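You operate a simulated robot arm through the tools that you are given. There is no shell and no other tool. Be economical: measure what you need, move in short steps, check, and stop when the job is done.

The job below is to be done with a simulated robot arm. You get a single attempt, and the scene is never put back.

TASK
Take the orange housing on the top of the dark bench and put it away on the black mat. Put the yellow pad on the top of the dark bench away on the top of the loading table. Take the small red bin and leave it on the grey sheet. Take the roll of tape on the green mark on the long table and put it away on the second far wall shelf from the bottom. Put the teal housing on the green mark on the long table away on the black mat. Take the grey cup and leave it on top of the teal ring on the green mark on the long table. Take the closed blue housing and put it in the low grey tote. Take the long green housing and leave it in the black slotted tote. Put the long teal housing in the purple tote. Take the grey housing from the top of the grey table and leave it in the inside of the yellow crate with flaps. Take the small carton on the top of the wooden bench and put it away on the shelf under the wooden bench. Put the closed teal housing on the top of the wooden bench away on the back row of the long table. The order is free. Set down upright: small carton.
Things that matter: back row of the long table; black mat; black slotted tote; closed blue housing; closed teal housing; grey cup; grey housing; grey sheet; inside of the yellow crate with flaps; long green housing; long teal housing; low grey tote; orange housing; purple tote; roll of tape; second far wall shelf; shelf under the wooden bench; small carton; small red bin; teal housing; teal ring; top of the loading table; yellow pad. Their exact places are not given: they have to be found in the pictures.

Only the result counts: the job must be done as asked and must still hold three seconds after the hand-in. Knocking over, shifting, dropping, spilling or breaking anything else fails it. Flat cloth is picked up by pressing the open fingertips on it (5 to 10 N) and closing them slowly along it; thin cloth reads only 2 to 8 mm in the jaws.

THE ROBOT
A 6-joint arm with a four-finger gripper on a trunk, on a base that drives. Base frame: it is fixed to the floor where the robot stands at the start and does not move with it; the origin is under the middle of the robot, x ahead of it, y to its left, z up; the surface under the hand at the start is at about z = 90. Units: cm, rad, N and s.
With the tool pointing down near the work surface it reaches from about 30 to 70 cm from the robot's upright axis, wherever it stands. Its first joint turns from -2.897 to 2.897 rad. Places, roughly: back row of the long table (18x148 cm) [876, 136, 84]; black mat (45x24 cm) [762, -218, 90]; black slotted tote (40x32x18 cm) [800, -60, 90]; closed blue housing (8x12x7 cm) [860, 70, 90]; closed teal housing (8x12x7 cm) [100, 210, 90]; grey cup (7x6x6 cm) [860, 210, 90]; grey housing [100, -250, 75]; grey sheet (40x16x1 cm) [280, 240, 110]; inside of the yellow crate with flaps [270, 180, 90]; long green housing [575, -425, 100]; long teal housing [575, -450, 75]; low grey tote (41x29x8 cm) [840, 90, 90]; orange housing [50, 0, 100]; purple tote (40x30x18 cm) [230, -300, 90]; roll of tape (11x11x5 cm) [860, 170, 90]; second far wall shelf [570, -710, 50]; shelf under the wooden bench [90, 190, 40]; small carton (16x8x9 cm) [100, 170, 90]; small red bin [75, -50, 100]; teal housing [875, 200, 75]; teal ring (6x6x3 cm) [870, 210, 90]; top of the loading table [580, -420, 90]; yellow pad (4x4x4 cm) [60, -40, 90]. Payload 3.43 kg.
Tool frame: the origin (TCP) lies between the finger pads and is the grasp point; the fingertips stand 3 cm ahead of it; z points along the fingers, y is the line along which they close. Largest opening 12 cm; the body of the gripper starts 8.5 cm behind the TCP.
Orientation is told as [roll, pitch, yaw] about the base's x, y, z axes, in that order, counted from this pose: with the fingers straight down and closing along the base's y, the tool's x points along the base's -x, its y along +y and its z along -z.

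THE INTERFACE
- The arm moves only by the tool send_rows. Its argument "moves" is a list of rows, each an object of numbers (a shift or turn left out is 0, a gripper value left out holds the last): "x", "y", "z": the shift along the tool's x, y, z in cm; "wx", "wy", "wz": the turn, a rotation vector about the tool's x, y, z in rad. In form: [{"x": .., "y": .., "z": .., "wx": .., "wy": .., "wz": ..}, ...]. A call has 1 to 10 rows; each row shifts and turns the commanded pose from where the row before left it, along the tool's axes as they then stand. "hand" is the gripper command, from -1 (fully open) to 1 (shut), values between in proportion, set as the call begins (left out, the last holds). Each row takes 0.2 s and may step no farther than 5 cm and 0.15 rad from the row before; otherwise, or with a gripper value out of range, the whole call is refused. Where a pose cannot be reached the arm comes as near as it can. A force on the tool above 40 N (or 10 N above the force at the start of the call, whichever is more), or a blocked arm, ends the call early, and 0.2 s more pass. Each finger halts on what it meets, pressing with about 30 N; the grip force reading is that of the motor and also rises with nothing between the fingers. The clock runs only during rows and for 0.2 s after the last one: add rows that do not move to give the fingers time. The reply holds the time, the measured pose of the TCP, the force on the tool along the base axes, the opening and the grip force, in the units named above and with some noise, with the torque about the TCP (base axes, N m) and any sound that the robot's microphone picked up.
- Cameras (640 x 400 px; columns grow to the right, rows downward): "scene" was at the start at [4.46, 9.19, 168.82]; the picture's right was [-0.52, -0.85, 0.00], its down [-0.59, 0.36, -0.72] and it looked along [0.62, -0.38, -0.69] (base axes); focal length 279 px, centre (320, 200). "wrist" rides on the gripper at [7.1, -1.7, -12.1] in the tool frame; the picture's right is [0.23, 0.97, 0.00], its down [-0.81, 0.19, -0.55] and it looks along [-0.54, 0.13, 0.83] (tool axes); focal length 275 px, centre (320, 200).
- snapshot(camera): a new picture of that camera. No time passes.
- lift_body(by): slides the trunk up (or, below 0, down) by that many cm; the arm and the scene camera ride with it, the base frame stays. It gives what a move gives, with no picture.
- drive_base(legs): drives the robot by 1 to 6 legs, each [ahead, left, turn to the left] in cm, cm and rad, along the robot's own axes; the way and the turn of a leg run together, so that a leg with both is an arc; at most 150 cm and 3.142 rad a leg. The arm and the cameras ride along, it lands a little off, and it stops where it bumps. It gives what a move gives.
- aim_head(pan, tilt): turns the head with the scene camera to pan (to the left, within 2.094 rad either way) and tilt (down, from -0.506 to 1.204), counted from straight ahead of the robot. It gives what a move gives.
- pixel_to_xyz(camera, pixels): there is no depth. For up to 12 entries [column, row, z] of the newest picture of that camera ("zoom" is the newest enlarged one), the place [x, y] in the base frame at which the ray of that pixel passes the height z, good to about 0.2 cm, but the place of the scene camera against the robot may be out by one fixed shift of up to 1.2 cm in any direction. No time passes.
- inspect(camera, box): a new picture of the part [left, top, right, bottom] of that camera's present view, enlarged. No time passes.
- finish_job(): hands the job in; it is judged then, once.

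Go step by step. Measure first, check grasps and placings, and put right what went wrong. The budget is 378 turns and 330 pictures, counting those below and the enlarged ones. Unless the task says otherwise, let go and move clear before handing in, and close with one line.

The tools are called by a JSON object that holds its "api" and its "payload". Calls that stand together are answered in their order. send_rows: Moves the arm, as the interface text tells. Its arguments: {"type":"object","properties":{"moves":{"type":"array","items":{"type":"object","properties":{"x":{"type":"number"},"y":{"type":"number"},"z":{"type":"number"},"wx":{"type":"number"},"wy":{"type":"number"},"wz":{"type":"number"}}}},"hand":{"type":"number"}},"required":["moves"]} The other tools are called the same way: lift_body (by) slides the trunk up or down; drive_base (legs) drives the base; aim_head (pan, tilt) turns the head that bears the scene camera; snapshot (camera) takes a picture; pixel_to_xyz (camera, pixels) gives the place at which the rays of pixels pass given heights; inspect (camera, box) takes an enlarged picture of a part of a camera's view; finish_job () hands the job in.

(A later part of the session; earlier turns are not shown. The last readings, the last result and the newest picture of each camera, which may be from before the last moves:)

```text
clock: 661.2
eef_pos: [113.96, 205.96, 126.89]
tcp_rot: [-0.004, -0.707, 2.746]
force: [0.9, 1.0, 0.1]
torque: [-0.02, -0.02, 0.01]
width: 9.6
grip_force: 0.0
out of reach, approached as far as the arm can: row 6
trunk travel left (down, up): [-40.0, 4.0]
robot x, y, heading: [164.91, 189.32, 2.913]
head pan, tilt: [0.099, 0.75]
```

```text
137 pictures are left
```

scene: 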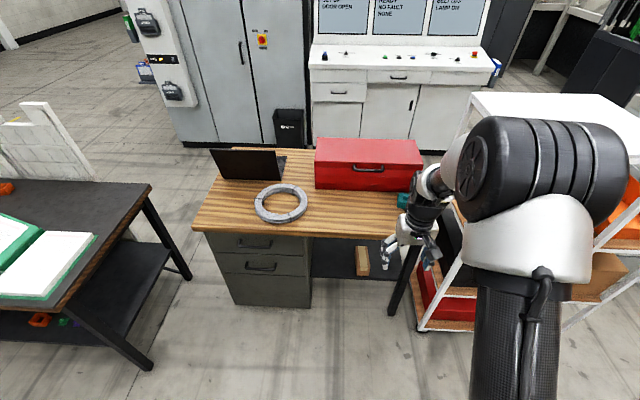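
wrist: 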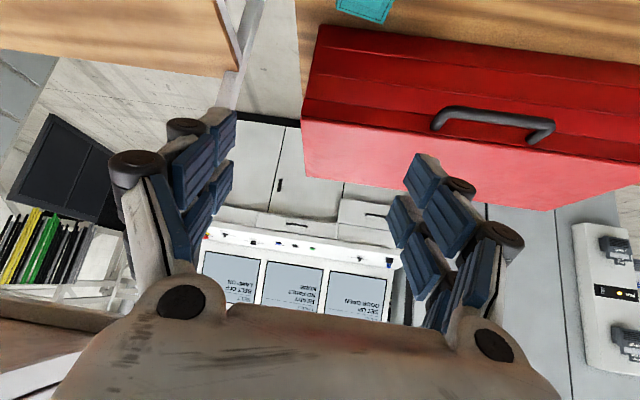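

{"api": "lift_body", "payload": {"by": -14}}

{"api": "send_rows", "payload": {"moves": [{"z": 2.3, "x": 1.8, "y": 1.27}, {"z": 2.3, "x": 1.8, "y": 1.27}, {"z": 2.3, "x": 1.8, "y": 1.27}]}}

{"api": "snapshot", "payload": {"camera": "wrist"}}

```text
clock: 662.9
eef_pos: [113.99, 206.04, 113.02]
tcp_rot: [-0.001, -0.704, 2.744]
force: [-0.4, 0.0, 0.0]
torque: [-0.01, -0.02, 0.01]
width: 9.61
grip_force: 0.1
trunk travel left (down, up): [-26.0, 18.0]
robot x, y, heading: [164.6, 189.57, 2.913]
head pan, tilt: [0.099, 0.75]
```

```text
clock: 663.7
eef_pos: [111.97, 202.72, 104.18]
tcp_rot: [-0.004, -0.702, 2.746]
force: [0.0, 0.0, 0.8]
torque: [-0.01, -0.01, -0.01]
width: 9.59
grip_force: 0.1
trunk travel left (down, up): [-26.0, 18.0]
robot x, y, heading: [164.49, 189.35, 2.918]
head pan, tilt: [0.099, 0.75]
```

```text
136 pictures are left
```

wrist: 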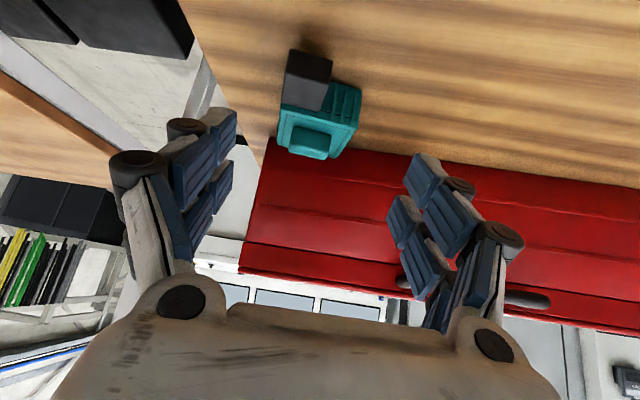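

{"api": "inspect", "payload": {"camera": "wrist", "box": [250, 30, 390, 170]}}

{"api": "pixel_to_xyz", "payload": {"camera": "wrist", "pixels": [[282, 108, 94], [358, 126, 94], [282, 108, 96], [358, 126, 96], [362, 90, 89.5], [331, 160, 94], [278, 143, 94]]}}

```text
2.86 times, centred on (320, 100) of wrist
```

zoom: 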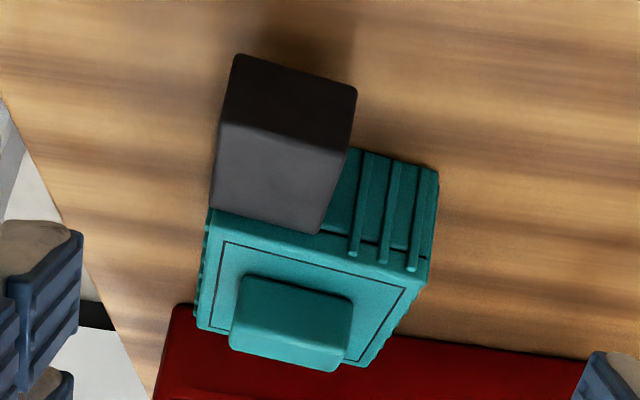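

```text
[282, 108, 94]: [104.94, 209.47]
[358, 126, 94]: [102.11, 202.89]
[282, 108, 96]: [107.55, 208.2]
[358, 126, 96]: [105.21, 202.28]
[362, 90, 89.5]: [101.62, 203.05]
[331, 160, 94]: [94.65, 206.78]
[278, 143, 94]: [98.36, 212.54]
```

The body is 6.9×7 cm with its top at z 94, centred at (100.6,207.6); the side faces are free. I advance along the tool axis.

{"api": "send_rows", "payload": {"moves": [{"x": -1.3, "z": 2}, {"z": 4}, {"z": 4}, {"z": 2}]}}

{"api": "snapshot", "payload": {"camera": "wrist"}}

```text
clock: 664.7
eef_pos: [103.92, 206.13, 95.86]
tcp_rot: [-0.003, -0.701, 2.745]
force: [-0.4, -0.8, 0.0]
torque: [-0.02, 0.0, 0.04]
width: 9.58
grip_force: 0.0
trunk travel left (down, up): [-26.0, 18.0]
robot x, y, heading: [165.08, 189.15, 2.914]
head pan, tilt: [0.099, 0.75]
```

```text
134 pictures are left
```

wrist: 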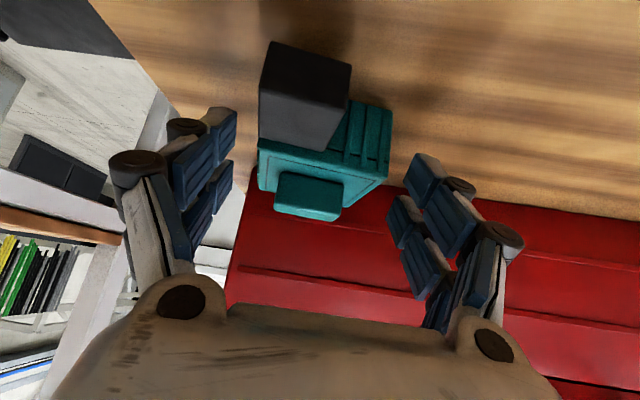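

{"api": "send_rows", "payload": {"moves": [{"z": 1.6}, {"z": 1.6}]}}

{"api": "send_rows", "payload": {"moves": [{}, {}, {}, {}], "hand": 1}}

{"api": "send_rows", "payload": {"moves": [{"x": -1.3, "z": -1.5}, {"x": -3, "z": -3.6}, {"x": -3, "z": -3.6}]}}

{"api": "snapshot", "payload": {"camera": "wrist"}}

```text
clock: 665.3
eef_pos: [102.0, 206.79, 93.41]
tcp_rot: [-0.003, -0.701, 2.744]
force: [0.1, 1.1, 0.5]
torque: [0.01, 0.01, 0.01]
width: 9.58
grip_force: 0.2
trunk travel left (down, up): [-26.0, 18.0]
robot x, y, heading: [164.8, 189.32, 2.911]
head pan, tilt: [0.099, 0.75]
```

```text
clock: 666.3
eef_pos: [102.17, 206.79, 93.55]
tcp_rot: [-0.003, -0.706, 2.745]
force: [-1.0, -4.4, 11.6]
torque: [-0.64, 0.18, 0.02]
width: 7.2
grip_force: 30.1
trunk travel left (down, up): [-26.0, 18.0]
robot x, y, heading: [165.26, 189.2, 2.912]
head pan, tilt: [0.099, 0.75]
```

```text
clock: 667.1
eef_pos: [102.53, 206.7, 104.61]
tcp_rot: [-0.001, -0.699, 2.743]
force: [1.6, 0.3, -2.2]
torque: [0.03, 0.04, 0.01]
width: 7.22
grip_force: 29.6
trunk travel left (down, up): [-26.0, 18.0]
robot x, y, heading: [164.9, 189.66, 2.911]
head pan, tilt: [0.099, 0.75]
```

```text
133 pictures are left
```

wrist: 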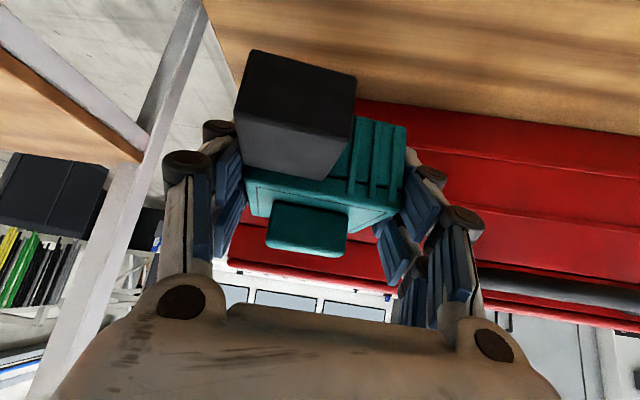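

The teal housing is held (7.2 cm). Now the long drive to the long table; I pull in, raise, and go by the known route.

{"api": "send_rows", "payload": {"moves": [{"x": 3.3, "z": -2.8}, {"x": 3.3, "z": -2.8}, {"x": -2.6, "z": -3}, {"x": -2.6, "z": -3}]}}

{"api": "lift_body", "payload": {"by": 18}}

{"api": "drive_base", "payload": {"legs": [[-35, 0, 0], [0, 0, 1.571], [130, 0, 0], [130, 0, 0], [113, 0, 0]]}}

```text
clock: 668.1
eef_pos: [110.38, 203.23, 112.72]
tcp_rot: [-0.002, -0.703, 2.744]
force: [-0.7, -0.1, -2.5]
torque: [0.01, 0.02, 0.0]
width: 7.2
grip_force: 30.1
trunk travel left (down, up): [-26.0, 18.0]
robot x, y, heading: [165.01, 189.69, 2.914]
head pan, tilt: [0.099, 0.75]
```

```text
clock: 670.1
eef_pos: [110.29, 203.38, 130.64]
tcp_rot: [-0.002, -0.701, 2.744]
force: [-0.3, 0.5, -2.2]
torque: [0.0, 0.01, 0.0]
width: 7.19
grip_force: 29.5
trunk travel left (down, up): [-44.0, 0.0]
robot x, y, heading: [164.81, 189.16, 2.918]
head pan, tilt: [0.099, 0.75]
```

```text
clock: 693.6
eef_pos: [109.25, -235.2, 130.67]
tcp_rot: [-0.001, -0.701, -1.929]
force: [0.7, 0.0, -1.5]
torque: [0.03, -0.02, 0.01]
width: 7.23
grip_force: 29.9
trunk travel left (down, up): [-44.0, 0.0]
robot x, y, heading: [121.08, -180.07, -1.759]
head pan, tilt: [0.099, 0.75]
```

{"api": "drive_base", "payload": {"legs": [[0, 0, -0.048], [0, -109, 0], [94, 0, 0], [94, 0, 0], [0, 0, 1.571]]}}

```text
clock: 712.3
eef_pos: [30.49, -351.86, 130.71]
tcp_rot: [-0.002, -0.701, -0.385]
force: [-0.2, 0.0, -2.3]
torque: [-0.01, 0.01, -0.02]
width: 7.23
grip_force: 30.1
trunk travel left (down, up): [-44.0, 0.0]
robot x, y, heading: [-24.08, -338.71, -0.213]
head pan, tilt: [0.099, 0.75]
```

{"api": "drive_base", "payload": {"legs": [[0, 0, -0.025], [132, 0, 0], [132, 0, 0], [131, 0, 0]]}}

```text
clock: 731.9
eef_pos: [417.2, -447.35, 130.7]
tcp_rot: [-0.001, -0.7, -0.417]
force: [-0.5, -0.6, -2.7]
torque: [0.0, 0.03, -0.01]
width: 7.22
grip_force: 30.2
trunk travel left (down, up): [-44.0, 0.0]
robot x, y, heading: [362.89, -432.5, -0.247]
head pan, tilt: [0.099, 0.75]
```

{"api": "drive_base", "payload": {"legs": [[0, -85, 0.01], [142, 0, 0], [140, 0, 0], [0, 0, 1.571]]}}

```text
clock: 753.1
eef_pos: [625.7, -528.53, 130.65]
tcp_rot: [-0.002, -0.702, 1.135]
force: [0.0, 0.0, -1.7]
torque: [0.0, -0.02, 0.0]
width: 7.2
grip_force: 30.3
trunk travel left (down, up): [-44.0, 0.0]
robot x, y, heading: [609.54, -582.46, 1.303]
head pan, tilt: [0.099, 0.75]
```

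{"api": "drive_base", "payload": {"legs": [[0, -5, 0.032], [140, 0, 0], [140, 0, 0], [100, 0, 0]]}}

```text
clock: 772.1
eef_pos: [720.66, -158.53, 130.65]
tcp_rot: [-0.001, -0.702, 1.171]
force: [0.8, -0.1, -2.7]
torque: [-0.06, 0.04, 0.03]
width: 7.19
grip_force: 29.8
trunk travel left (down, up): [-44.0, 0.0]
robot x, y, heading: [706.33, -213.16, 1.338]
head pan, tilt: [0.099, 0.75]
```

{"api": "drive_base", "payload": {"legs": [[140, 0, 0], [140, 0, 0], [113, 0, 0], [0, 0, -1.571]]}}

{"api": "aim_head", "payload": {"pan": 0.1, "tilt": 0.7}}

{"api": "snapshot", "payload": {"camera": "scene"}}

{"api": "snapshot", "payload": {"camera": "wrist"}}

```text
clock: 794.9
eef_pos: [848.12, 156.88, 130.67]
tcp_rot: [-0.003, -0.703, -0.41]
force: [-0.2, -0.3, -0.6]
torque: [0.01, 0.01, -0.03]
width: 7.24
grip_force: 29.9
trunk travel left (down, up): [-44.0, 0.0]
robot x, y, heading: [793.82, 171.61, -0.24]
head pan, tilt: [0.099, 0.75]
```

```text
clock: 795.6
eef_pos: [848.32, 156.89, 130.66]
tcp_rot: [-0.002, -0.701, -0.411]
force: [0.4, 0.1, -2.2]
torque: [-0.03, 0.0, 0.02]
width: 7.21
grip_force: 30.3
trunk travel left (down, up): [-44.0, 0.0]
robot x, y, heading: [793.9, 171.69, -0.242]
head pan, tilt: [0.099, 0.7]
```

```text
132 pictures are left
```

scene: 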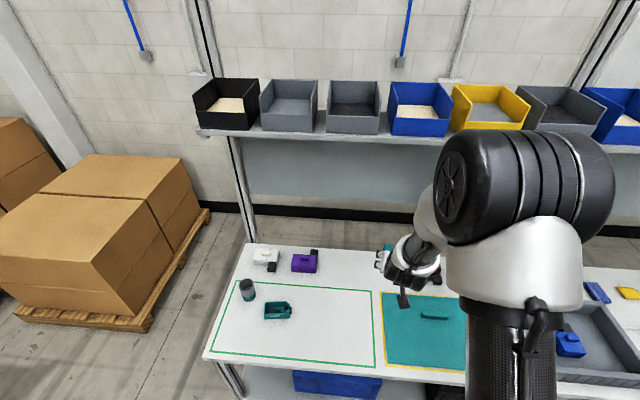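

```text
131 pictures are left
```

wrist: 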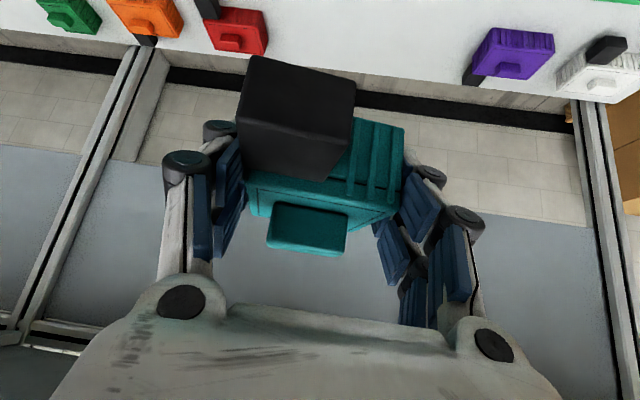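

{"api": "pixel_to_xyz", "payload": {"camera": "wrist", "pixels": [[268, 35, 88], [210, 30, 88], [475, 50, 88], [555, 45, 88], [370, 75, 84.5], [430, 20, 84.5], [240, 55, 84.5], [510, 78, 84.5]]}}

{"api": "pixel_to_xyz", "payload": {"camera": "scene", "pixels": [[304, 264, 88], [379, 291, 84.5], [385, 366, 84.5], [263, 257, 88], [345, 265, 84.5]]}}

```text
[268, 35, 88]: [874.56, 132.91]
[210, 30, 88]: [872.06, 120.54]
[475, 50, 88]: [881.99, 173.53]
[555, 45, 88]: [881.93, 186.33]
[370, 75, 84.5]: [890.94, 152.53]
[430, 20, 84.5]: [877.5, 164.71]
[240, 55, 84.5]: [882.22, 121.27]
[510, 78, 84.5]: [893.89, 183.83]
```

```text
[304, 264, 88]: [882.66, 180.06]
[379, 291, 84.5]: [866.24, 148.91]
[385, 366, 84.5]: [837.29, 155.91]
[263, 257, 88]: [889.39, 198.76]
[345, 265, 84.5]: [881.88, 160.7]
```

The gap in the back row lies between red (874.6,133) and purple (882,173.5); my target for the body is about (879,152). I square the yaw, move closer and lower.

{"api": "drive_base", "payload": {"legs": [[9, 0, 0]]}}

{"api": "send_rows", "payload": {"moves": [{"wx": -0.055, "wz": -0.065}, {"wx": -0.055, "wz": -0.065}, {}]}}

{"api": "lift_body", "payload": {"by": -30}}

```text
clock: 796.7
eef_pos: [857.0, 154.88, 130.69]
tcp_rot: [-0.001, -0.701, -0.41]
force: [-0.3, -0.4, -1.6]
torque: [-0.01, 0.02, 0.01]
width: 7.18
grip_force: 30.0
trunk travel left (down, up): [-44.0, 0.0]
robot x, y, heading: [802.5, 169.58, -0.242]
head pan, tilt: [0.099, 0.7]
```

```text
clock: 797.5
eef_pos: [856.93, 154.85, 130.71]
tcp_rot: [0.0, -0.701, -0.239]
force: [0.0, 0.5, -2.1]
torque: [0.03, 0.02, -0.01]
width: 7.22
grip_force: 30.4
trunk travel left (down, up): [-44.0, 0.0]
robot x, y, heading: [802.19, 169.31, -0.24]
head pan, tilt: [0.099, 0.7]
```

```text
clock: 800.5
eef_pos: [856.99, 154.86, 100.57]
tcp_rot: [-0.003, -0.701, -0.24]
force: [-0.4, 0.1, -1.6]
torque: [0.05, 0.02, 0.01]
width: 7.2
grip_force: 29.8
trunk travel left (down, up): [-14.0, 30.0]
robot x, y, heading: [802.71, 169.64, -0.242]
head pan, tilt: [0.099, 0.7]
```

{"api": "send_rows", "payload": {"moves": [{"z": 2.64, "x": -3.13, "y": 0.47}, {"z": 2.64, "x": -3.13, "y": 0.47}, {"z": 2.64, "x": -3.13, "y": 0.47}, {"z": 2.64, "x": -3.13, "y": 0.47}, {"z": 2.64, "x": -3.13, "y": 0.47}]}}

{"api": "snapshot", "payload": {"camera": "wrist"}}

{"api": "snapshot", "payload": {"camera": "scene"}}

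```text
clock: 801.7
eef_pos: [876.73, 152.2, 100.23]
tcp_rot: [0.001, -0.696, -0.244]
force: [1.0, -0.4, -2.8]
torque: [-0.02, 0.01, 0.03]
width: 7.22
grip_force: 30.1
out of reach, approached as far as the arm can: row 4
trunk travel left (down, up): [-14.0, 30.0]
robot x, y, heading: [802.46, 169.58, -0.239]
head pan, tilt: [0.099, 0.7]
```

```text
130 pictures are left
```

wrist: 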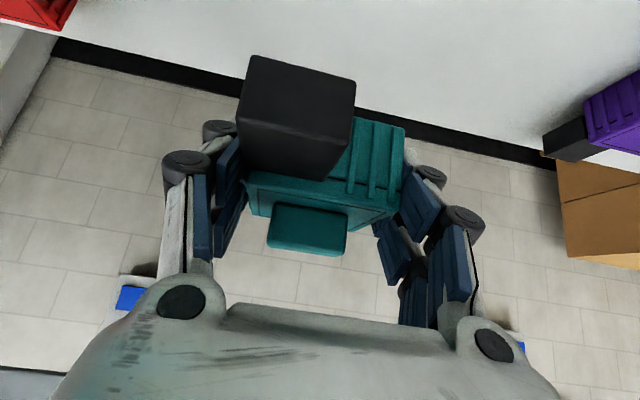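

```text
129 pictures are left
```

scene: 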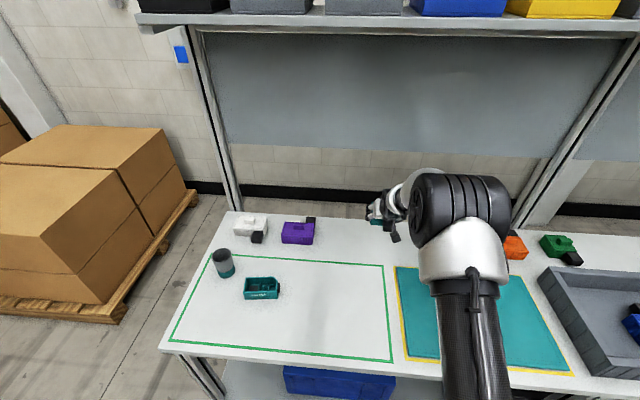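

The housing is over the back row. I lower with the trunk, then gently to contact.

{"api": "lift_body", "payload": {"by": -9.5}}

{"api": "send_rows", "payload": {"moves": [{"x": 0.26, "z": 0.3}, {"x": 0.26, "z": 0.3}, {"x": 0.26, "z": 0.3}, {"x": 0.26, "z": 0.3}, {"x": 0.26, "z": 0.3}]}}

```text
clock: 803.0
eef_pos: [876.68, 152.11, 91.14]
tcp_rot: [-0.002, -0.702, -0.241]
force: [0.4, 0.8, -3.2]
torque: [0.02, 0.06, 0.0]
width: 7.22
grip_force: 30.3
trunk travel left (down, up): [-4.5, 39.5]
robot x, y, heading: [802.18, 169.53, -0.235]
head pan, tilt: [0.099, 0.7]
```

```text
clock: 804.1
eef_pos: [876.52, 152.24, 89.03]
tcp_rot: [-0.001, -0.701, -0.24]
force: [0.3, 0.4, -1.6]
torque: [0.0, 0.03, -0.02]
width: 7.24
grip_force: 29.6
trunk travel left (down, up): [-4.5, 39.5]
robot x, y, heading: [802.38, 169.64, -0.244]
head pan, tilt: [0.099, 0.7]
```

{"api": "send_rows", "payload": {"moves": [{"x": 0.2, "z": 0.23}, {"x": 0.2, "z": 0.23}, {"x": 0.2, "z": 0.23}, {"x": 0.2, "z": 0.23}]}}

```text
clock: 805.1
eef_pos: [876.81, 152.11, 88.55]
tcp_rot: [0.0, -0.714, -0.242]
force: [-1.5, 0.9, 27.2]
torque: [0.98, 0.08, -0.02]
width: 7.25
grip_force: 29.8
trunk travel left (down, up): [-4.5, 39.5]
robot x, y, heading: [802.35, 169.54, -0.24]
head pan, tilt: [0.099, 0.7]
```

Contact at 88.6 as expected. I release and withdraw along the tool axis.

{"api": "send_rows", "payload": {"moves": [{"x": -0.1, "z": -0.12}, {}, {}], "hand": -0.6}}

{"api": "send_rows", "payload": {"moves": [{"z": -2.5}, {"z": -4}, {"z": -5}, {"z": -5}]}}

{"api": "snapshot", "payload": {"camera": "wrist"}}

```text
clock: 806.0
eef_pos: [876.38, 152.2, 88.04]
tcp_rot: [-0.003, -0.7, -0.24]
force: [2.2, -1.0, 7.8]
torque: [-0.08, -0.07, 0.07]
width: 9.52
grip_force: 0.1
trunk travel left (down, up): [-4.5, 39.5]
robot x, y, heading: [802.28, 169.4, -0.239]
head pan, tilt: [0.099, 0.7]
```

```text
clock: 807.0
eef_pos: [866.11, 154.73, 100.68]
tcp_rot: [-0.002, -0.7, -0.24]
force: [0.3, 0.9, -0.5]
torque: [0.0, 0.0, -0.01]
width: 9.64
grip_force: 0.2
trunk travel left (down, up): [-4.5, 39.5]
robot x, y, heading: [802.66, 169.55, -0.245]
head pan, tilt: [0.099, 0.7]
```

```text
128 pictures are left
```

wrist: 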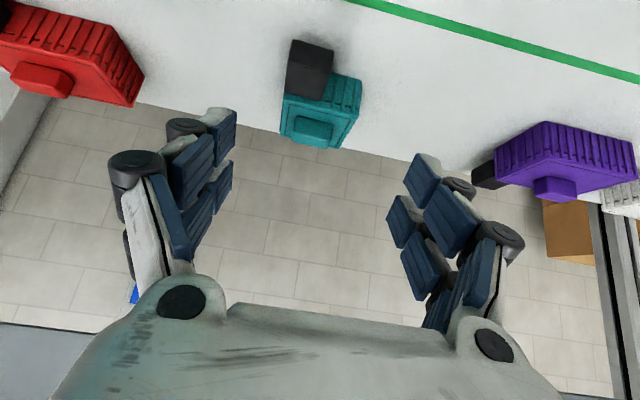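

The closed teal housing stands in the back row. Next is the open teal housing on the green mark.

{"api": "send_rows", "payload": {"moves": [{"z": -3}, {"wy": 0.14}, {"wy": 0.14}, {"wy": 0.14}, {"wy": 0.14}, {"wy": 0.14}, {}], "hand": -0.5}}

{"api": "pixel_to_xyz", "payload": {"camera": "scene", "pixels": [[262, 288, 88], [245, 290, 87], [280, 287, 87], [223, 262, 90]]}}

```text
clock: 808.5
eef_pos: [864.41, 155.19, 103.0]
tcp_rot: [-0.001, 0.0, -0.242]
force: [0.4, -1.0, 0.1]
torque: [0.02, 0.0, -0.02]
width: 8.99
grip_force: 0.1
trunk travel left (down, up): [-4.5, 39.5]
robot x, y, heading: [802.47, 169.5, -0.239]
head pan, tilt: [0.099, 0.7]
```

```text
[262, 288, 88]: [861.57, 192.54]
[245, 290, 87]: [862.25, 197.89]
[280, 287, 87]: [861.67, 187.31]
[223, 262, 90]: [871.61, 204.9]
```

{"api": "send_rows", "payload": {"moves": [{"z": -5}, {"z": -4}, {"x": 4.5}, {"x": 4.5}]}}

{"api": "drive_base", "payload": {"legs": [[-5, 0, 0], [0, 34, 0]]}}

{"api": "snapshot", "payload": {"camera": "wrist"}}

```text
clock: 809.5
eef_pos: [855.54, 157.47, 111.96]
tcp_rot: [0.0, -0.001, -0.242]
force: [-0.3, 0.0, -1.2]
torque: [-0.02, -0.02, 0.03]
width: 9.01
grip_force: 0.0
trunk travel left (down, up): [-4.5, 39.5]
robot x, y, heading: [802.32, 169.5, -0.237]
head pan, tilt: [0.099, 0.7]
```

```text
clock: 812.3
eef_pos: [858.96, 191.46, 111.92]
tcp_rot: [-0.001, -0.001, -0.239]
force: [-0.1, -0.7, 0.3]
torque: [-0.03, 0.04, -0.01]
width: 8.98
grip_force: 0.1
trunk travel left (down, up): [-4.5, 39.5]
robot x, y, heading: [805.2, 203.22, -0.232]
head pan, tilt: [0.099, 0.7]
```

```text
127 pictures are left
```

wrist: 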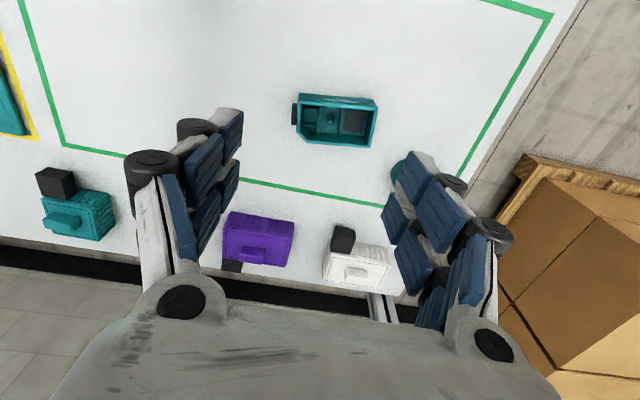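

I turn the jaws to close across the housing's width.

{"api": "send_rows", "payload": {"moves": [{"wz": 0.15}, {"wz": 0.15}, {"wz": 0.15}, {"wz": 0.15}, {"wz": 0.15}, {"wz": 0.15}, {"wz": 0.15}, {"wz": 0.15}, {"wz": 0.15}, {"wz": 0.15}], "hand": -0.3}}

{"api": "snapshot", "payload": {"camera": "wrist"}}

```text
clock: 814.5
eef_pos: [859.04, 191.49, 112.03]
tcp_rot: [0.003, -0.003, -1.739]
force: [0.0, 0.1, 0.1]
torque: [-0.04, 0.01, -0.02]
width: 7.82
grip_force: 0.0
trunk travel left (down, up): [-4.5, 39.5]
robot x, y, heading: [805.69, 202.77, -0.243]
head pan, tilt: [0.099, 0.7]
```

```text
126 pictures are left
```

wrist: 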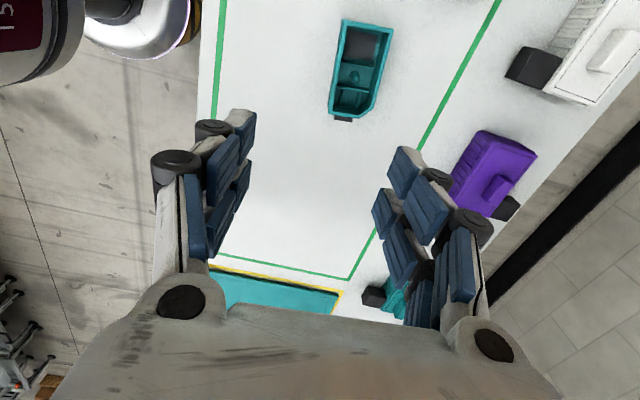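

{"api": "inspect", "payload": {"camera": "wrist", "box": [300, 5, 420, 135]}}

{"api": "pixel_to_xyz", "payload": {"camera": "wrist", "pixels": [[344, 19, 89], [393, 27, 89], [372, 117, 89], [330, 112, 89], [362, 68, 89]]}}

```text
3.08 times, centred on (360, 70) of wrist
```

zoom: 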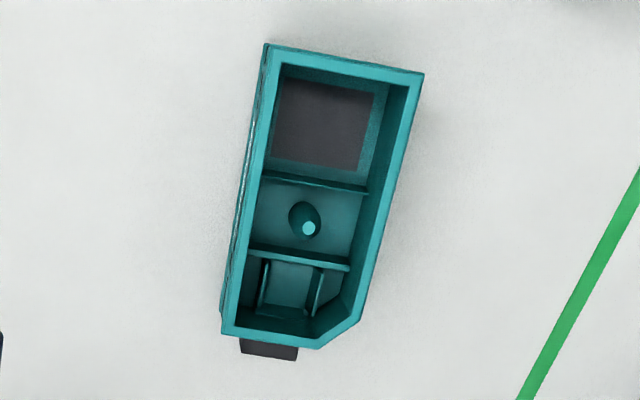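

```text
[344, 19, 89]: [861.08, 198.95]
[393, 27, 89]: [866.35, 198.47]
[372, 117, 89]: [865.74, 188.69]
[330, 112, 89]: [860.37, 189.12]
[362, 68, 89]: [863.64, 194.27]
```

{"api": "send_rows", "payload": {"moves": [{"x": 3.0, "y": 3.9, "wz": -0.08}, {"z": 5}, {"z": 5}, {"z": 5}], "hand": -0.25}}

{"api": "snapshot", "payload": {"camera": "wrist"}}

```text
clock: 815.5
eef_pos: [863.22, 193.79, 97.01]
tcp_rot: [0.001, -0.002, -1.659]
force: [-1.1, -0.4, 0.5]
torque: [0.0, 0.02, 0.02]
width: 7.51
grip_force: 0.1
trunk travel left (down, up): [-4.5, 39.5]
robot x, y, heading: [805.69, 203.88, -0.241]
head pan, tilt: [0.099, 0.7]
```

```text
124 pictures are left
```

wrist: 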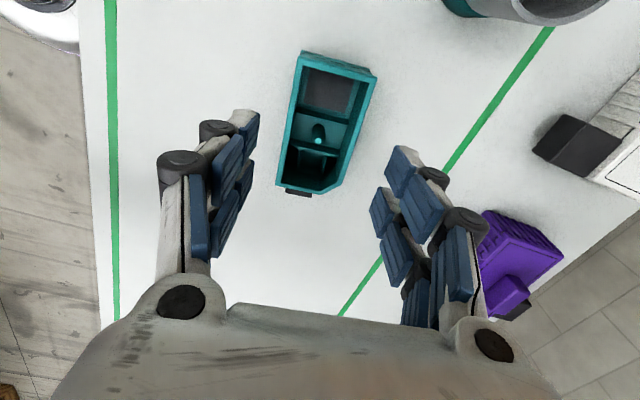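

{"api": "send_rows", "payload": {"moves": [{"x": 0.5, "y": 0.45}, {"z": 4}, {"z": 2.5}, {"z": 1.7}]}}

{"api": "send_rows", "payload": {"moves": [{}, {}, {}, {}], "hand": 1}}

{"api": "send_rows", "payload": {"moves": [{"z": -3}, {"z": -5}, {"z": -5}]}}

{"api": "snapshot", "payload": {"camera": "wrist"}}

```text
clock: 816.5
eef_pos: [863.86, 194.26, 88.7]
tcp_rot: [0.003, -0.001, -1.658]
force: [-0.3, 0.7, -0.3]
torque: [0.02, -0.01, 0.02]
width: 7.5
grip_force: 0.1
trunk travel left (down, up): [-4.5, 39.5]
robot x, y, heading: [805.9, 203.4, -0.238]
head pan, tilt: [0.099, 0.7]
```

```text
clock: 817.5
eef_pos: [863.7, 194.23, 88.64]
tcp_rot: [0.002, -0.002, -1.658]
force: [-0.2, -0.2, -0.1]
torque: [0.0, -0.03, 0.01]
width: 5.34
grip_force: 29.6
trunk travel left (down, up): [-4.5, 39.5]
robot x, y, heading: [805.71, 203.24, -0.237]
head pan, tilt: [0.099, 0.7]
```

```text
clock: 818.3
eef_pos: [863.6, 194.2, 101.57]
tcp_rot: [-0.001, -0.003, -1.659]
force: [-0.2, -0.2, -2.1]
torque: [0.03, 0.03, 0.02]
width: 5.33
grip_force: 29.9
trunk travel left (down, up): [-4.5, 39.5]
robot x, y, heading: [805.91, 203.29, -0.24]
head pan, tilt: [0.099, 0.7]
```

```text
123 pictures are left
```

wrist: 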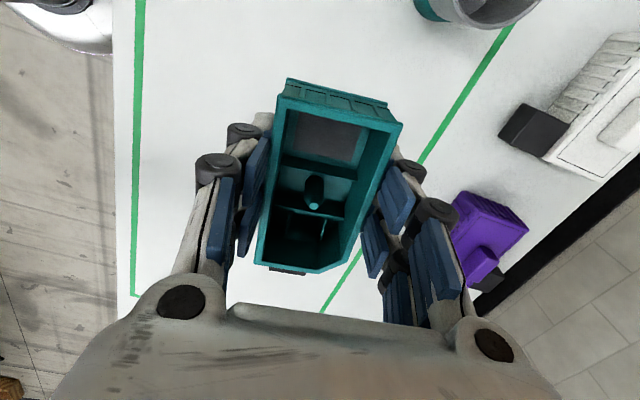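

Held (5.3 cm), cup untouched. I raise and drive to the black mat.

{"api": "lift_body", "payload": {"by": 38}}

{"api": "send_rows", "payload": {"moves": [{"y": -4}, {"y": -4}]}}

{"api": "drive_base", "payload": {"legs": [[0, 0, -1.571], [140, 0, 0], [140, 0, 0], [135, 0, 0], [0, 0, 1.571]]}}

{"api": "aim_head", "payload": {"pan": 0.3, "tilt": 0.8}}

{"api": "snapshot", "payload": {"camera": "scene"}}

{"api": "snapshot", "payload": {"camera": "wrist"}}

```text
clock: 822.0
eef_pos: [863.85, 194.18, 139.5]
tcp_rot: [-0.001, -0.003, -1.66]
force: [-0.3, 0.4, -1.2]
torque: [0.0, -0.02, -0.01]
width: 5.35
grip_force: 30.0
trunk travel left (down, up): [-42.5, 1.5]
robot x, y, heading: [805.77, 203.25, -0.238]
head pan, tilt: [0.099, 0.7]
```

```text
clock: 822.5
eef_pos: [855.81, 194.95, 139.57]
tcp_rot: [0.002, -0.001, -1.658]
force: [-0.3, 0.3, -0.9]
torque: [-0.04, -0.01, 0.02]
width: 5.34
grip_force: 30.0
trunk travel left (down, up): [-42.5, 1.5]
robot x, y, heading: [805.67, 203.92, -0.24]
head pan, tilt: [0.099, 0.7]
```

```text
clock: 850.2
eef_pos: [750.56, -211.41, 139.48]
tcp_rot: [0.0, -0.002, -1.689]
force: [0.7, -0.3, -2.0]
torque: [0.04, 0.02, 0.01]
width: 5.37
grip_force: 29.2
trunk travel left (down, up): [-42.5, 1.5]
robot x, y, heading: [700.58, -201.75, -0.268]
head pan, tilt: [0.099, 0.7]
```

```text
clock: 851.0
eef_pos: [750.51, -211.39, 139.49]
tcp_rot: [0.002, -0.002, -1.688]
force: [-0.2, 0.2, -1.5]
torque: [0.04, -0.02, 0.0]
width: 5.33
grip_force: 30.8
trunk travel left (down, up): [-42.5, 1.5]
robot x, y, heading: [700.82, -201.27, -0.274]
head pan, tilt: [0.3, 0.799]
```

```text
122 pictures are left
```

scene: 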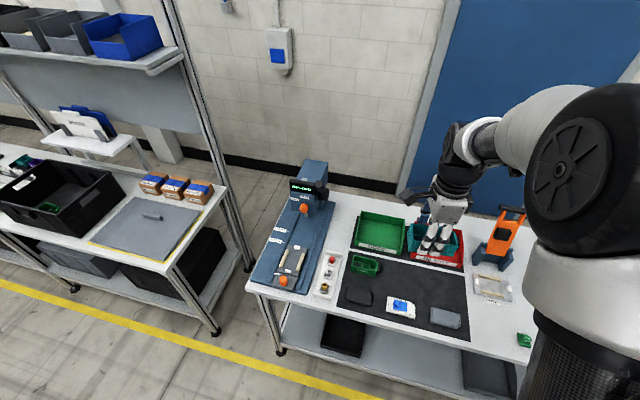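

```text
121 pictures are left
```

wrist: 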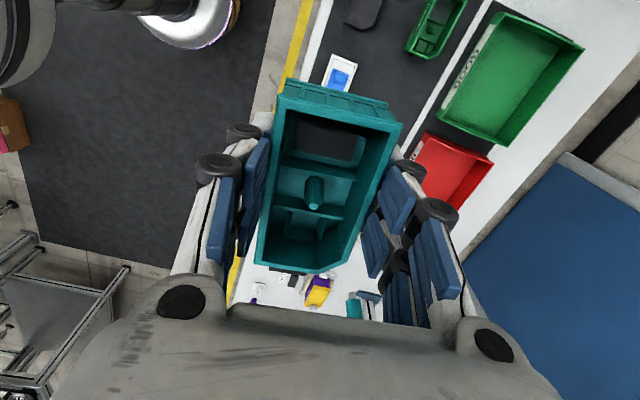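

{"api": "pixel_to_xyz", "payload": {"camera": "scene", "pixels": [[357, 252, 88], [463, 276, 88], [470, 341, 88], [337, 304, 88], [400, 306, 88], [445, 318, 88], [358, 298, 88], [366, 266, 88], [430, 285, 88], [415, 278, 88]]}}

{"api": "inspect", "payload": {"camera": "scene", "box": [320, 200, 540, 360]}}

```text
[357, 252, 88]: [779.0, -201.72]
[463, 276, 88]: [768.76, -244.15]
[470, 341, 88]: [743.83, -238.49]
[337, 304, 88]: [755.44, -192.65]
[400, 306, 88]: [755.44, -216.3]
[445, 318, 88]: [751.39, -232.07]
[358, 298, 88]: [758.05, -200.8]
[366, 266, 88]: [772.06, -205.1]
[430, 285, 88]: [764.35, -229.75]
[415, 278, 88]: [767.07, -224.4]
```

```text
2.50 times, centred on (430, 280) of scene
```

zoom: 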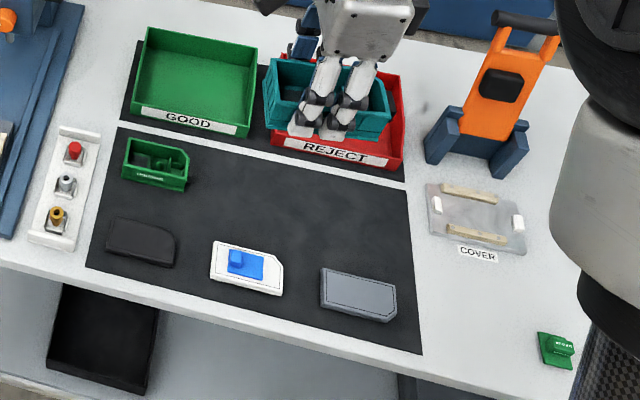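

The mat is at room u 779.5–804.8, v -12…-56. There's free space on its back half; teal goes to the right part, about (763,-235.7), orange later beside it. I position for it.

{"api": "drive_base", "payload": {"legs": [[0, 0, 0.034], [0, -16, 0], [6, 0, 0]]}}

{"api": "snapshot", "payload": {"camera": "wrist"}}

```text
clock: 853.3
eef_pos: [753.18, -226.6, 139.37]
tcp_rot: [0.0, -0.002, -1.654]
force: [0.0, -0.7, -1.8]
torque: [0.06, 0.04, 0.01]
width: 5.35
grip_force: 30.0
trunk travel left (down, up): [-42.5, 1.5]
robot x, y, heading: [702.78, -217.96, -0.238]
head pan, tilt: [0.3, 0.799]
```

```text
119 pictures are left
```

wrist: 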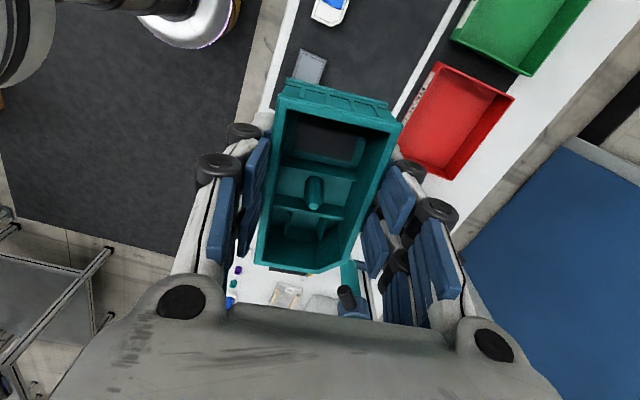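

{"api": "send_rows", "payload": {"moves": [{"x": -2.75, "y": 3.53}, {"x": -2.75, "y": 3.53}, {"x": -2.75, "y": 3.53}, {"wz": 0.145}]}}

{"api": "lift_body", "payload": {"by": -36}}

{"api": "snapshot", "payload": {"camera": "wrist"}}

{"api": "snapshot", "payload": {"camera": "scene"}}

```text
clock: 854.3
eef_pos: [762.93, -235.66, 139.39]
tcp_rot: [0.002, -0.002, -1.802]
force: [-0.3, -0.1, -0.8]
torque: [-0.03, -0.02, 0.02]
width: 5.36
grip_force: 30.1
trunk travel left (down, up): [-42.5, 1.5]
robot x, y, heading: [702.67, -218.0, -0.24]
head pan, tilt: [0.3, 0.799]
```

```text
clock: 857.8
eef_pos: [763.22, -235.57, 103.49]
tcp_rot: [0.002, -0.002, -1.8]
force: [0.3, 0.7, -0.7]
torque: [-0.01, -0.02, -0.01]
width: 5.33
grip_force: 29.9
trunk travel left (down, up): [-6.5, 37.5]
robot x, y, heading: [702.53, -218.21, -0.236]
head pan, tilt: [0.3, 0.799]
```

```text
118 pictures are left
```

wrist: 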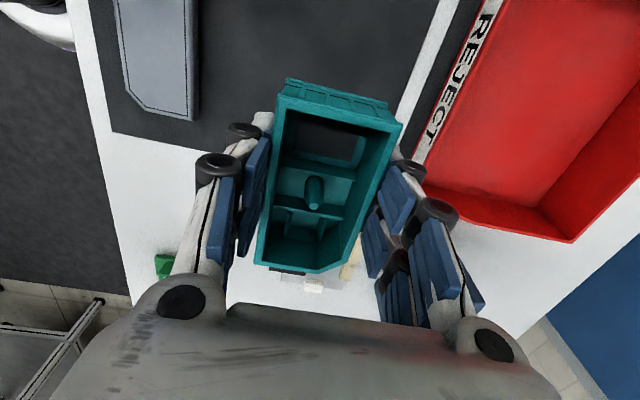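

```text
117 pictures are left
```

scene: 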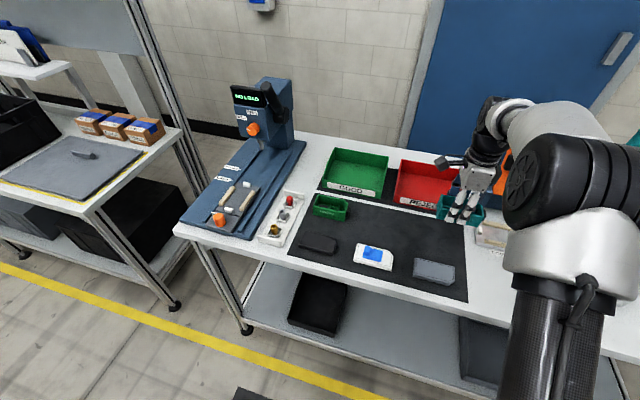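

{"api": "pixel_to_xyz", "payload": {"camera": "wrist", "pixels": [[115, 133, 88], [230, 155, 88], [195, 118, 89], [425, 70, 88]]}}

{"api": "pixel_to_xyz", "payload": {"camera": "scene", "pixels": [[465, 226, 88], [468, 302, 88], [326, 197, 88], [288, 266, 88]]}}

```text
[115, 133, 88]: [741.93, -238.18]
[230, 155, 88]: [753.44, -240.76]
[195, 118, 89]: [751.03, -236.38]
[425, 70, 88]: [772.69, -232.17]
```

```text
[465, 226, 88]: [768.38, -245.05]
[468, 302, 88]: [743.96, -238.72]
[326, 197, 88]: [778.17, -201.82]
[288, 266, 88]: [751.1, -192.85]
```

{"api": "send_rows", "payload": {"moves": [{"x": 2}, {"z": 4}, {"z": 3}, {"z": 1}, {"z": 0.6}, {"z": 0.5}, {"z": 0.5}, {"z": 0.5}]}}

```text
clock: 859.6
eef_pos: [763.61, -233.61, 93.81]
tcp_rot: [0.009, -0.003, -1.798]
force: [0.4, 0.2, 11.4]
torque: [-0.18, -0.22, 0.09]
width: 5.33
grip_force: 28.3
trunk travel left (down, up): [-6.5, 37.5]
robot x, y, heading: [702.83, -217.96, -0.234]
head pan, tilt: [0.3, 0.799]
```

Contact with the mat. I release and rise.

{"api": "send_rows", "payload": {"moves": [{"z": 0.1}, {}, {}], "hand": -0.15}}

{"api": "send_rows", "payload": {"moves": [{"z": -4}, {"z": -5}, {"z": -5}, {"z": -5}]}}

{"api": "snapshot", "payload": {"camera": "wrist"}}

```text
clock: 860.4
eef_pos: [763.65, -233.67, 93.25]
tcp_rot: [0.0, 0.0, -1.799]
force: [-0.7, 0.0, 0.1]
torque: [-0.02, 0.01, 0.0]
width: 6.91
grip_force: 0.0
trunk travel left (down, up): [-6.5, 37.5]
robot x, y, heading: [702.61, -218.24, -0.234]
head pan, tilt: [0.3, 0.799]
```

```text
clock: 861.4
eef_pos: [763.63, -233.44, 112.3]
tcp_rot: [-0.001, -0.001, -1.799]
force: [-0.8, 0.2, -0.6]
torque: [-0.02, -0.03, -0.01]
width: 6.9
grip_force: 0.0
trunk travel left (down, up): [-6.5, 37.5]
robot x, y, heading: [703.42, -217.91, -0.239]
head pan, tilt: [0.3, 0.799]
```

```text
116 pictures are left
```

wrist: 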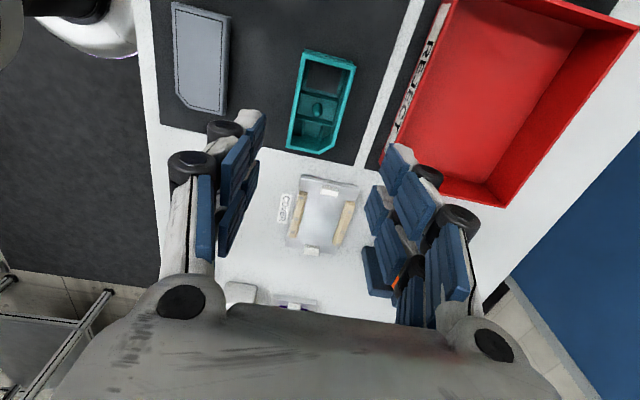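

Teal is on the mat. The last one is the orange housing at the first bench, behind the barrier. I raise, pull in and drive back by the known route.

{"api": "lift_body", "payload": {"by": 30}}

{"api": "send_rows", "payload": {"moves": [{"y": -4}, {"y": -4}], "hand": 0}}

{"api": "drive_base", "payload": {"legs": [[0, 0, -1.571], [125, 0, 0], [125, 0, 0], [125, 0, 0]]}}

```text
clock: 864.4
eef_pos: [763.57, -233.39, 142.35]
tcp_rot: [-0.001, -0.001, -1.8]
force: [0.2, 0.6, 0.6]
torque: [0.0, 0.01, 0.0]
width: 6.88
grip_force: 0.0
trunk travel left (down, up): [-36.5, 7.5]
robot x, y, heading: [702.86, -218.1, -0.232]
head pan, tilt: [0.3, 0.799]
```

```text
clock: 865.0
eef_pos: [755.68, -231.46, 142.27]
tcp_rot: [0.0, -0.002, -1.799]
force: [-0.3, 0.7, -0.5]
torque: [-0.03, -0.05, 0.02]
width: 5.98
grip_force: 0.2
trunk travel left (down, up): [-36.5, 7.5]
robot x, y, heading: [702.59, -218.03, -0.24]
head pan, tilt: [0.3, 0.799]
```

```text
clock: 887.0
eef_pos: [613.18, -640.27, 142.19]
tcp_rot: [0.001, -0.003, 2.933]
force: [0.8, 0.2, 0.9]
torque: [0.01, -0.03, 0.0]
width: 6.02
grip_force: 0.1
trunk travel left (down, up): [-36.5, 7.5]
robot x, y, heading: [625.17, -587.48, -1.786]
head pan, tilt: [0.3, 0.799]
```

{"api": "drive_base", "payload": {"legs": [[0, 0, -1.591], [147, 0, 0], [147, 0, 0], [0, -85, 0]]}}

```text
clock: 909.3
eef_pos: [306.68, -418.76, 142.24]
tcp_rot: [0.002, -0.003, 1.311]
force: [-0.6, 0.4, -1.1]
torque: [-0.01, 0.03, -0.02]
width: 6.0
grip_force: 0.1
trunk travel left (down, up): [-36.5, 7.5]
robot x, y, heading: [359.24, -433.5, 2.875]
head pan, tilt: [0.3, 0.799]
```

{"api": "drive_base", "payload": {"legs": [[0, 0, 0.031], [122, 0, 0], [122, 0, 0], [122, 0, 0], [122, 0, 0]]}}

```text
clock: 933.3
eef_pos: [-164.96, -287.21, 142.31]
tcp_rot: [0.002, 0.0, 1.282]
force: [0.0, 0.2, -0.5]
torque: [-0.04, -0.03, 0.02]
width: 6.0
grip_force: 0.1
trunk travel left (down, up): [-36.5, 7.5]
robot x, y, heading: [-112.87, -303.84, 2.847]
head pan, tilt: [0.3, 0.799]
```

{"api": "drive_base", "payload": {"legs": [[0, 0, -1.54], [0, 0, -1.543], [13, 0, 0], [0, 110, 0], [0, 108, 0], [0, 100, 0]]}}

{"api": "aim_head", "payload": {"pan": 0.1, "tilt": 0.85}}

{"api": "snapshot", "payload": {"camera": "scene"}}

{"api": "snapshot", "payload": {"camera": "wrist"}}

```text
clock: 957.0
eef_pos: [8.43, -6.56, 142.3]
tcp_rot: [0.002, -0.003, -1.747]
force: [0.1, -1.3, -0.2]
torque: [-0.03, -0.03, 0.01]
width: 6.0
grip_force: 0.0
trunk travel left (down, up): [-36.5, 7.5]
robot x, y, heading: [-45.1, 3.77, -0.185]
head pan, tilt: [0.3, 0.799]
```

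```text
clock: 957.7
eef_pos: [8.44, -6.61, 142.32]
tcp_rot: [0.001, -0.003, -1.746]
force: [-0.5, 0.1, -0.3]
torque: [0.02, 0.02, -0.01]
width: 6.02
grip_force: 0.1
trunk travel left (down, up): [-36.5, 7.5]
robot x, y, heading: [-44.84, 3.87, -0.18]
head pan, tilt: [0.099, 0.85]
```

```text
115 pictures are left
```

scene: 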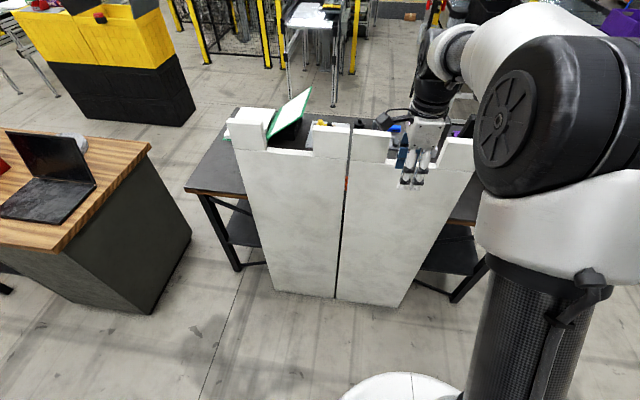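

```text
114 pictures are left
```

wrist: 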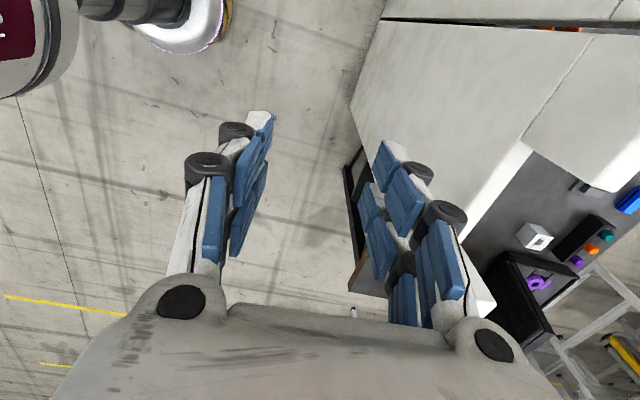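

{"api": "pixel_to_xyz", "payload": {"camera": "scene", "pixels": [[350, 130, 130], [392, 132, 130], [443, 138, 130], [475, 143, 130], [392, 163, 120], [392, 163, 115], [312, 122, 130], [400, 306, 0], [335, 298, 0], [274, 290, 0], [265, 112, 130]]}}

{"api": "inspect", "payload": {"camera": "scene", "box": [220, 70, 500, 320]}}

```text
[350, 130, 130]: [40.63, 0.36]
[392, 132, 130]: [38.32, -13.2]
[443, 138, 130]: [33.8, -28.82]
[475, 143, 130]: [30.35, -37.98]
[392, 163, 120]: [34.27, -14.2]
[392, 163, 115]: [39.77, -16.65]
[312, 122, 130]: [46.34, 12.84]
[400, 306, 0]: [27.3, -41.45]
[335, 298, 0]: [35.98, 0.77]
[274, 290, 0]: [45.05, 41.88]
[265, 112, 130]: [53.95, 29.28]
```

```text
1.60 times, centred on (360, 195) of scene
```

zoom: 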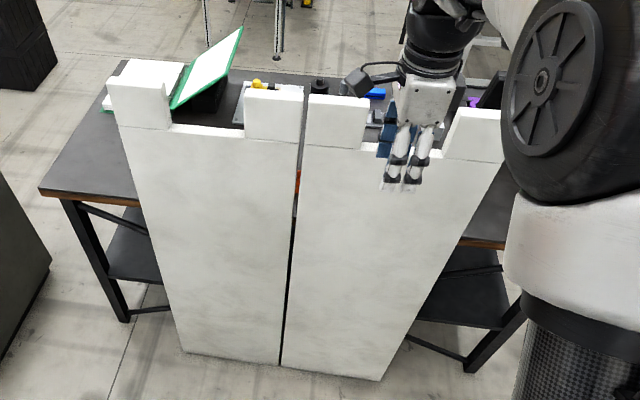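

{"api": "pixel_to_xyz", "payload": {"camera": "scene", "pixels": [[502, 117, 130], [502, 117, 140], [502, 117, 150], [502, 117, 160], [440, 105, 150], [440, 70, 165], [440, 70, 160], [395, 130, 130]]}}

```text
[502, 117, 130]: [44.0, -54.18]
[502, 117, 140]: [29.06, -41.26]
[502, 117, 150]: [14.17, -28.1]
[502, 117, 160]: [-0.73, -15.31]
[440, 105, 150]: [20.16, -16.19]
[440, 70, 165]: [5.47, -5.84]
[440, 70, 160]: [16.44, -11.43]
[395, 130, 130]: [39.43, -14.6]
```

The barrier's merlon tops are near z 132; the elbow rides at z≥160 with the trunk up. I raise fully, drive to the start spot and look at the orange housing from above.

{"api": "lift_body", "payload": {"by": 7.5}}

{"api": "drive_base", "payload": {"legs": [[0, 0, -0.055], [0, 10, 0], [45, 0, 0]]}}

{"api": "snapshot", "payload": {"camera": "wrist"}}

{"api": "snapshot", "payload": {"camera": "scene"}}

```text
clock: 958.9
eef_pos: [8.44, -6.62, 149.61]
tcp_rot: [0.001, -0.002, -1.746]
force: [-0.5, -0.7, 0.5]
torque: [0.01, -0.02, 0.0]
width: 6.03
grip_force: 0.1
trunk travel left (down, up): [-44.0, 0.0]
robot x, y, heading: [-44.87, 3.8, -0.184]
head pan, tilt: [0.099, 0.85]
```

```text
clock: 962.7
eef_pos: [53.66, -10.11, 149.79]
tcp_rot: [0.002, -0.003, -1.796]
force: [0.3, 0.5, -0.5]
torque: [0.0, 0.0, 0.0]
width: 6.01
grip_force: 0.1
trunk travel left (down, up): [-44.0, 0.0]
robot x, y, heading: [0.9, 2.96, -0.234]
head pan, tilt: [0.099, 0.85]
```

```text
112 pictures are left
```

wrist: 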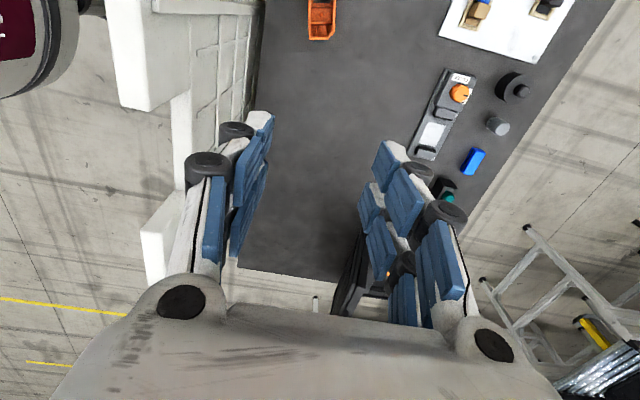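

```text
111 pictures are left
```

scene: 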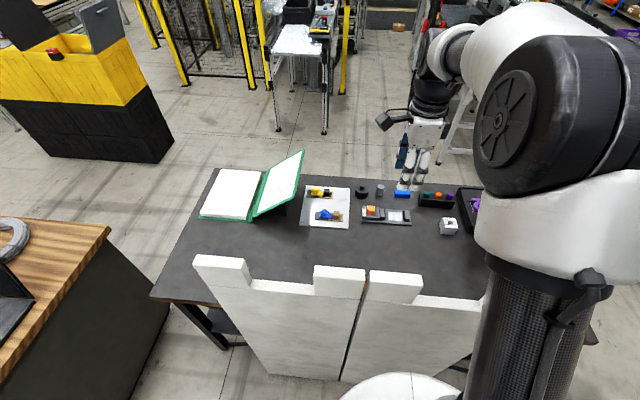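

{"api": "send_rows", "payload": {"moves": [{"x": 4.5, "y": -0.5}, {"x": 3.5, "y": -0.5}, {"wz": -0.11}, {"wz": -0.115}], "hand": -0.4}}

{"api": "inspect", "payload": {"camera": "wrist", "box": [200, 0, 440, 160]}}

```text
clock: 963.7
eef_pos: [54.53, -2.03, 149.67]
tcp_rot: [0.0, -0.002, -1.571]
force: [-0.5, 0.1, -0.4]
torque: [-0.03, -0.01, 0.0]
width: 8.38
grip_force: 0.1
trunk travel left (down, up): [-44.0, 0.0]
robot x, y, heading: [0.32, 3.31, -0.233]
head pan, tilt: [0.099, 0.85]
```

```text
2.50 times, centred on (320, 80) of wrist
```

zoom: 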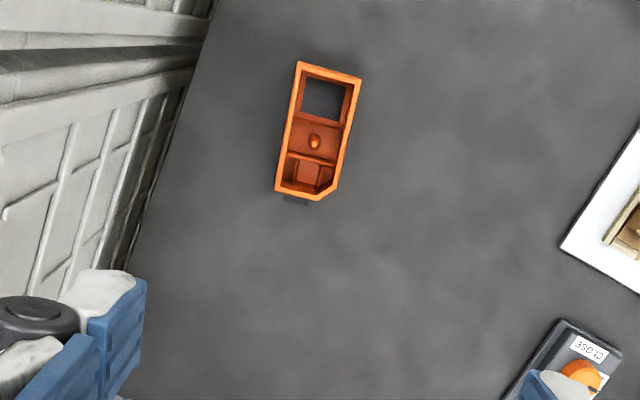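

{"api": "pixel_to_xyz", "payload": {"camera": "zoom", "pixels": [[298, 62, 94], [360, 77, 94], [335, 190, 94], [275, 190, 94], [318, 130, 94], [130, 270, 130]]}}

```text
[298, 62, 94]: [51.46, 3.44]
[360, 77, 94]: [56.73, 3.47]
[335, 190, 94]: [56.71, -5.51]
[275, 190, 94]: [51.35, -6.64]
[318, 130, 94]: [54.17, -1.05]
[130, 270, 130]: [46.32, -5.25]
```

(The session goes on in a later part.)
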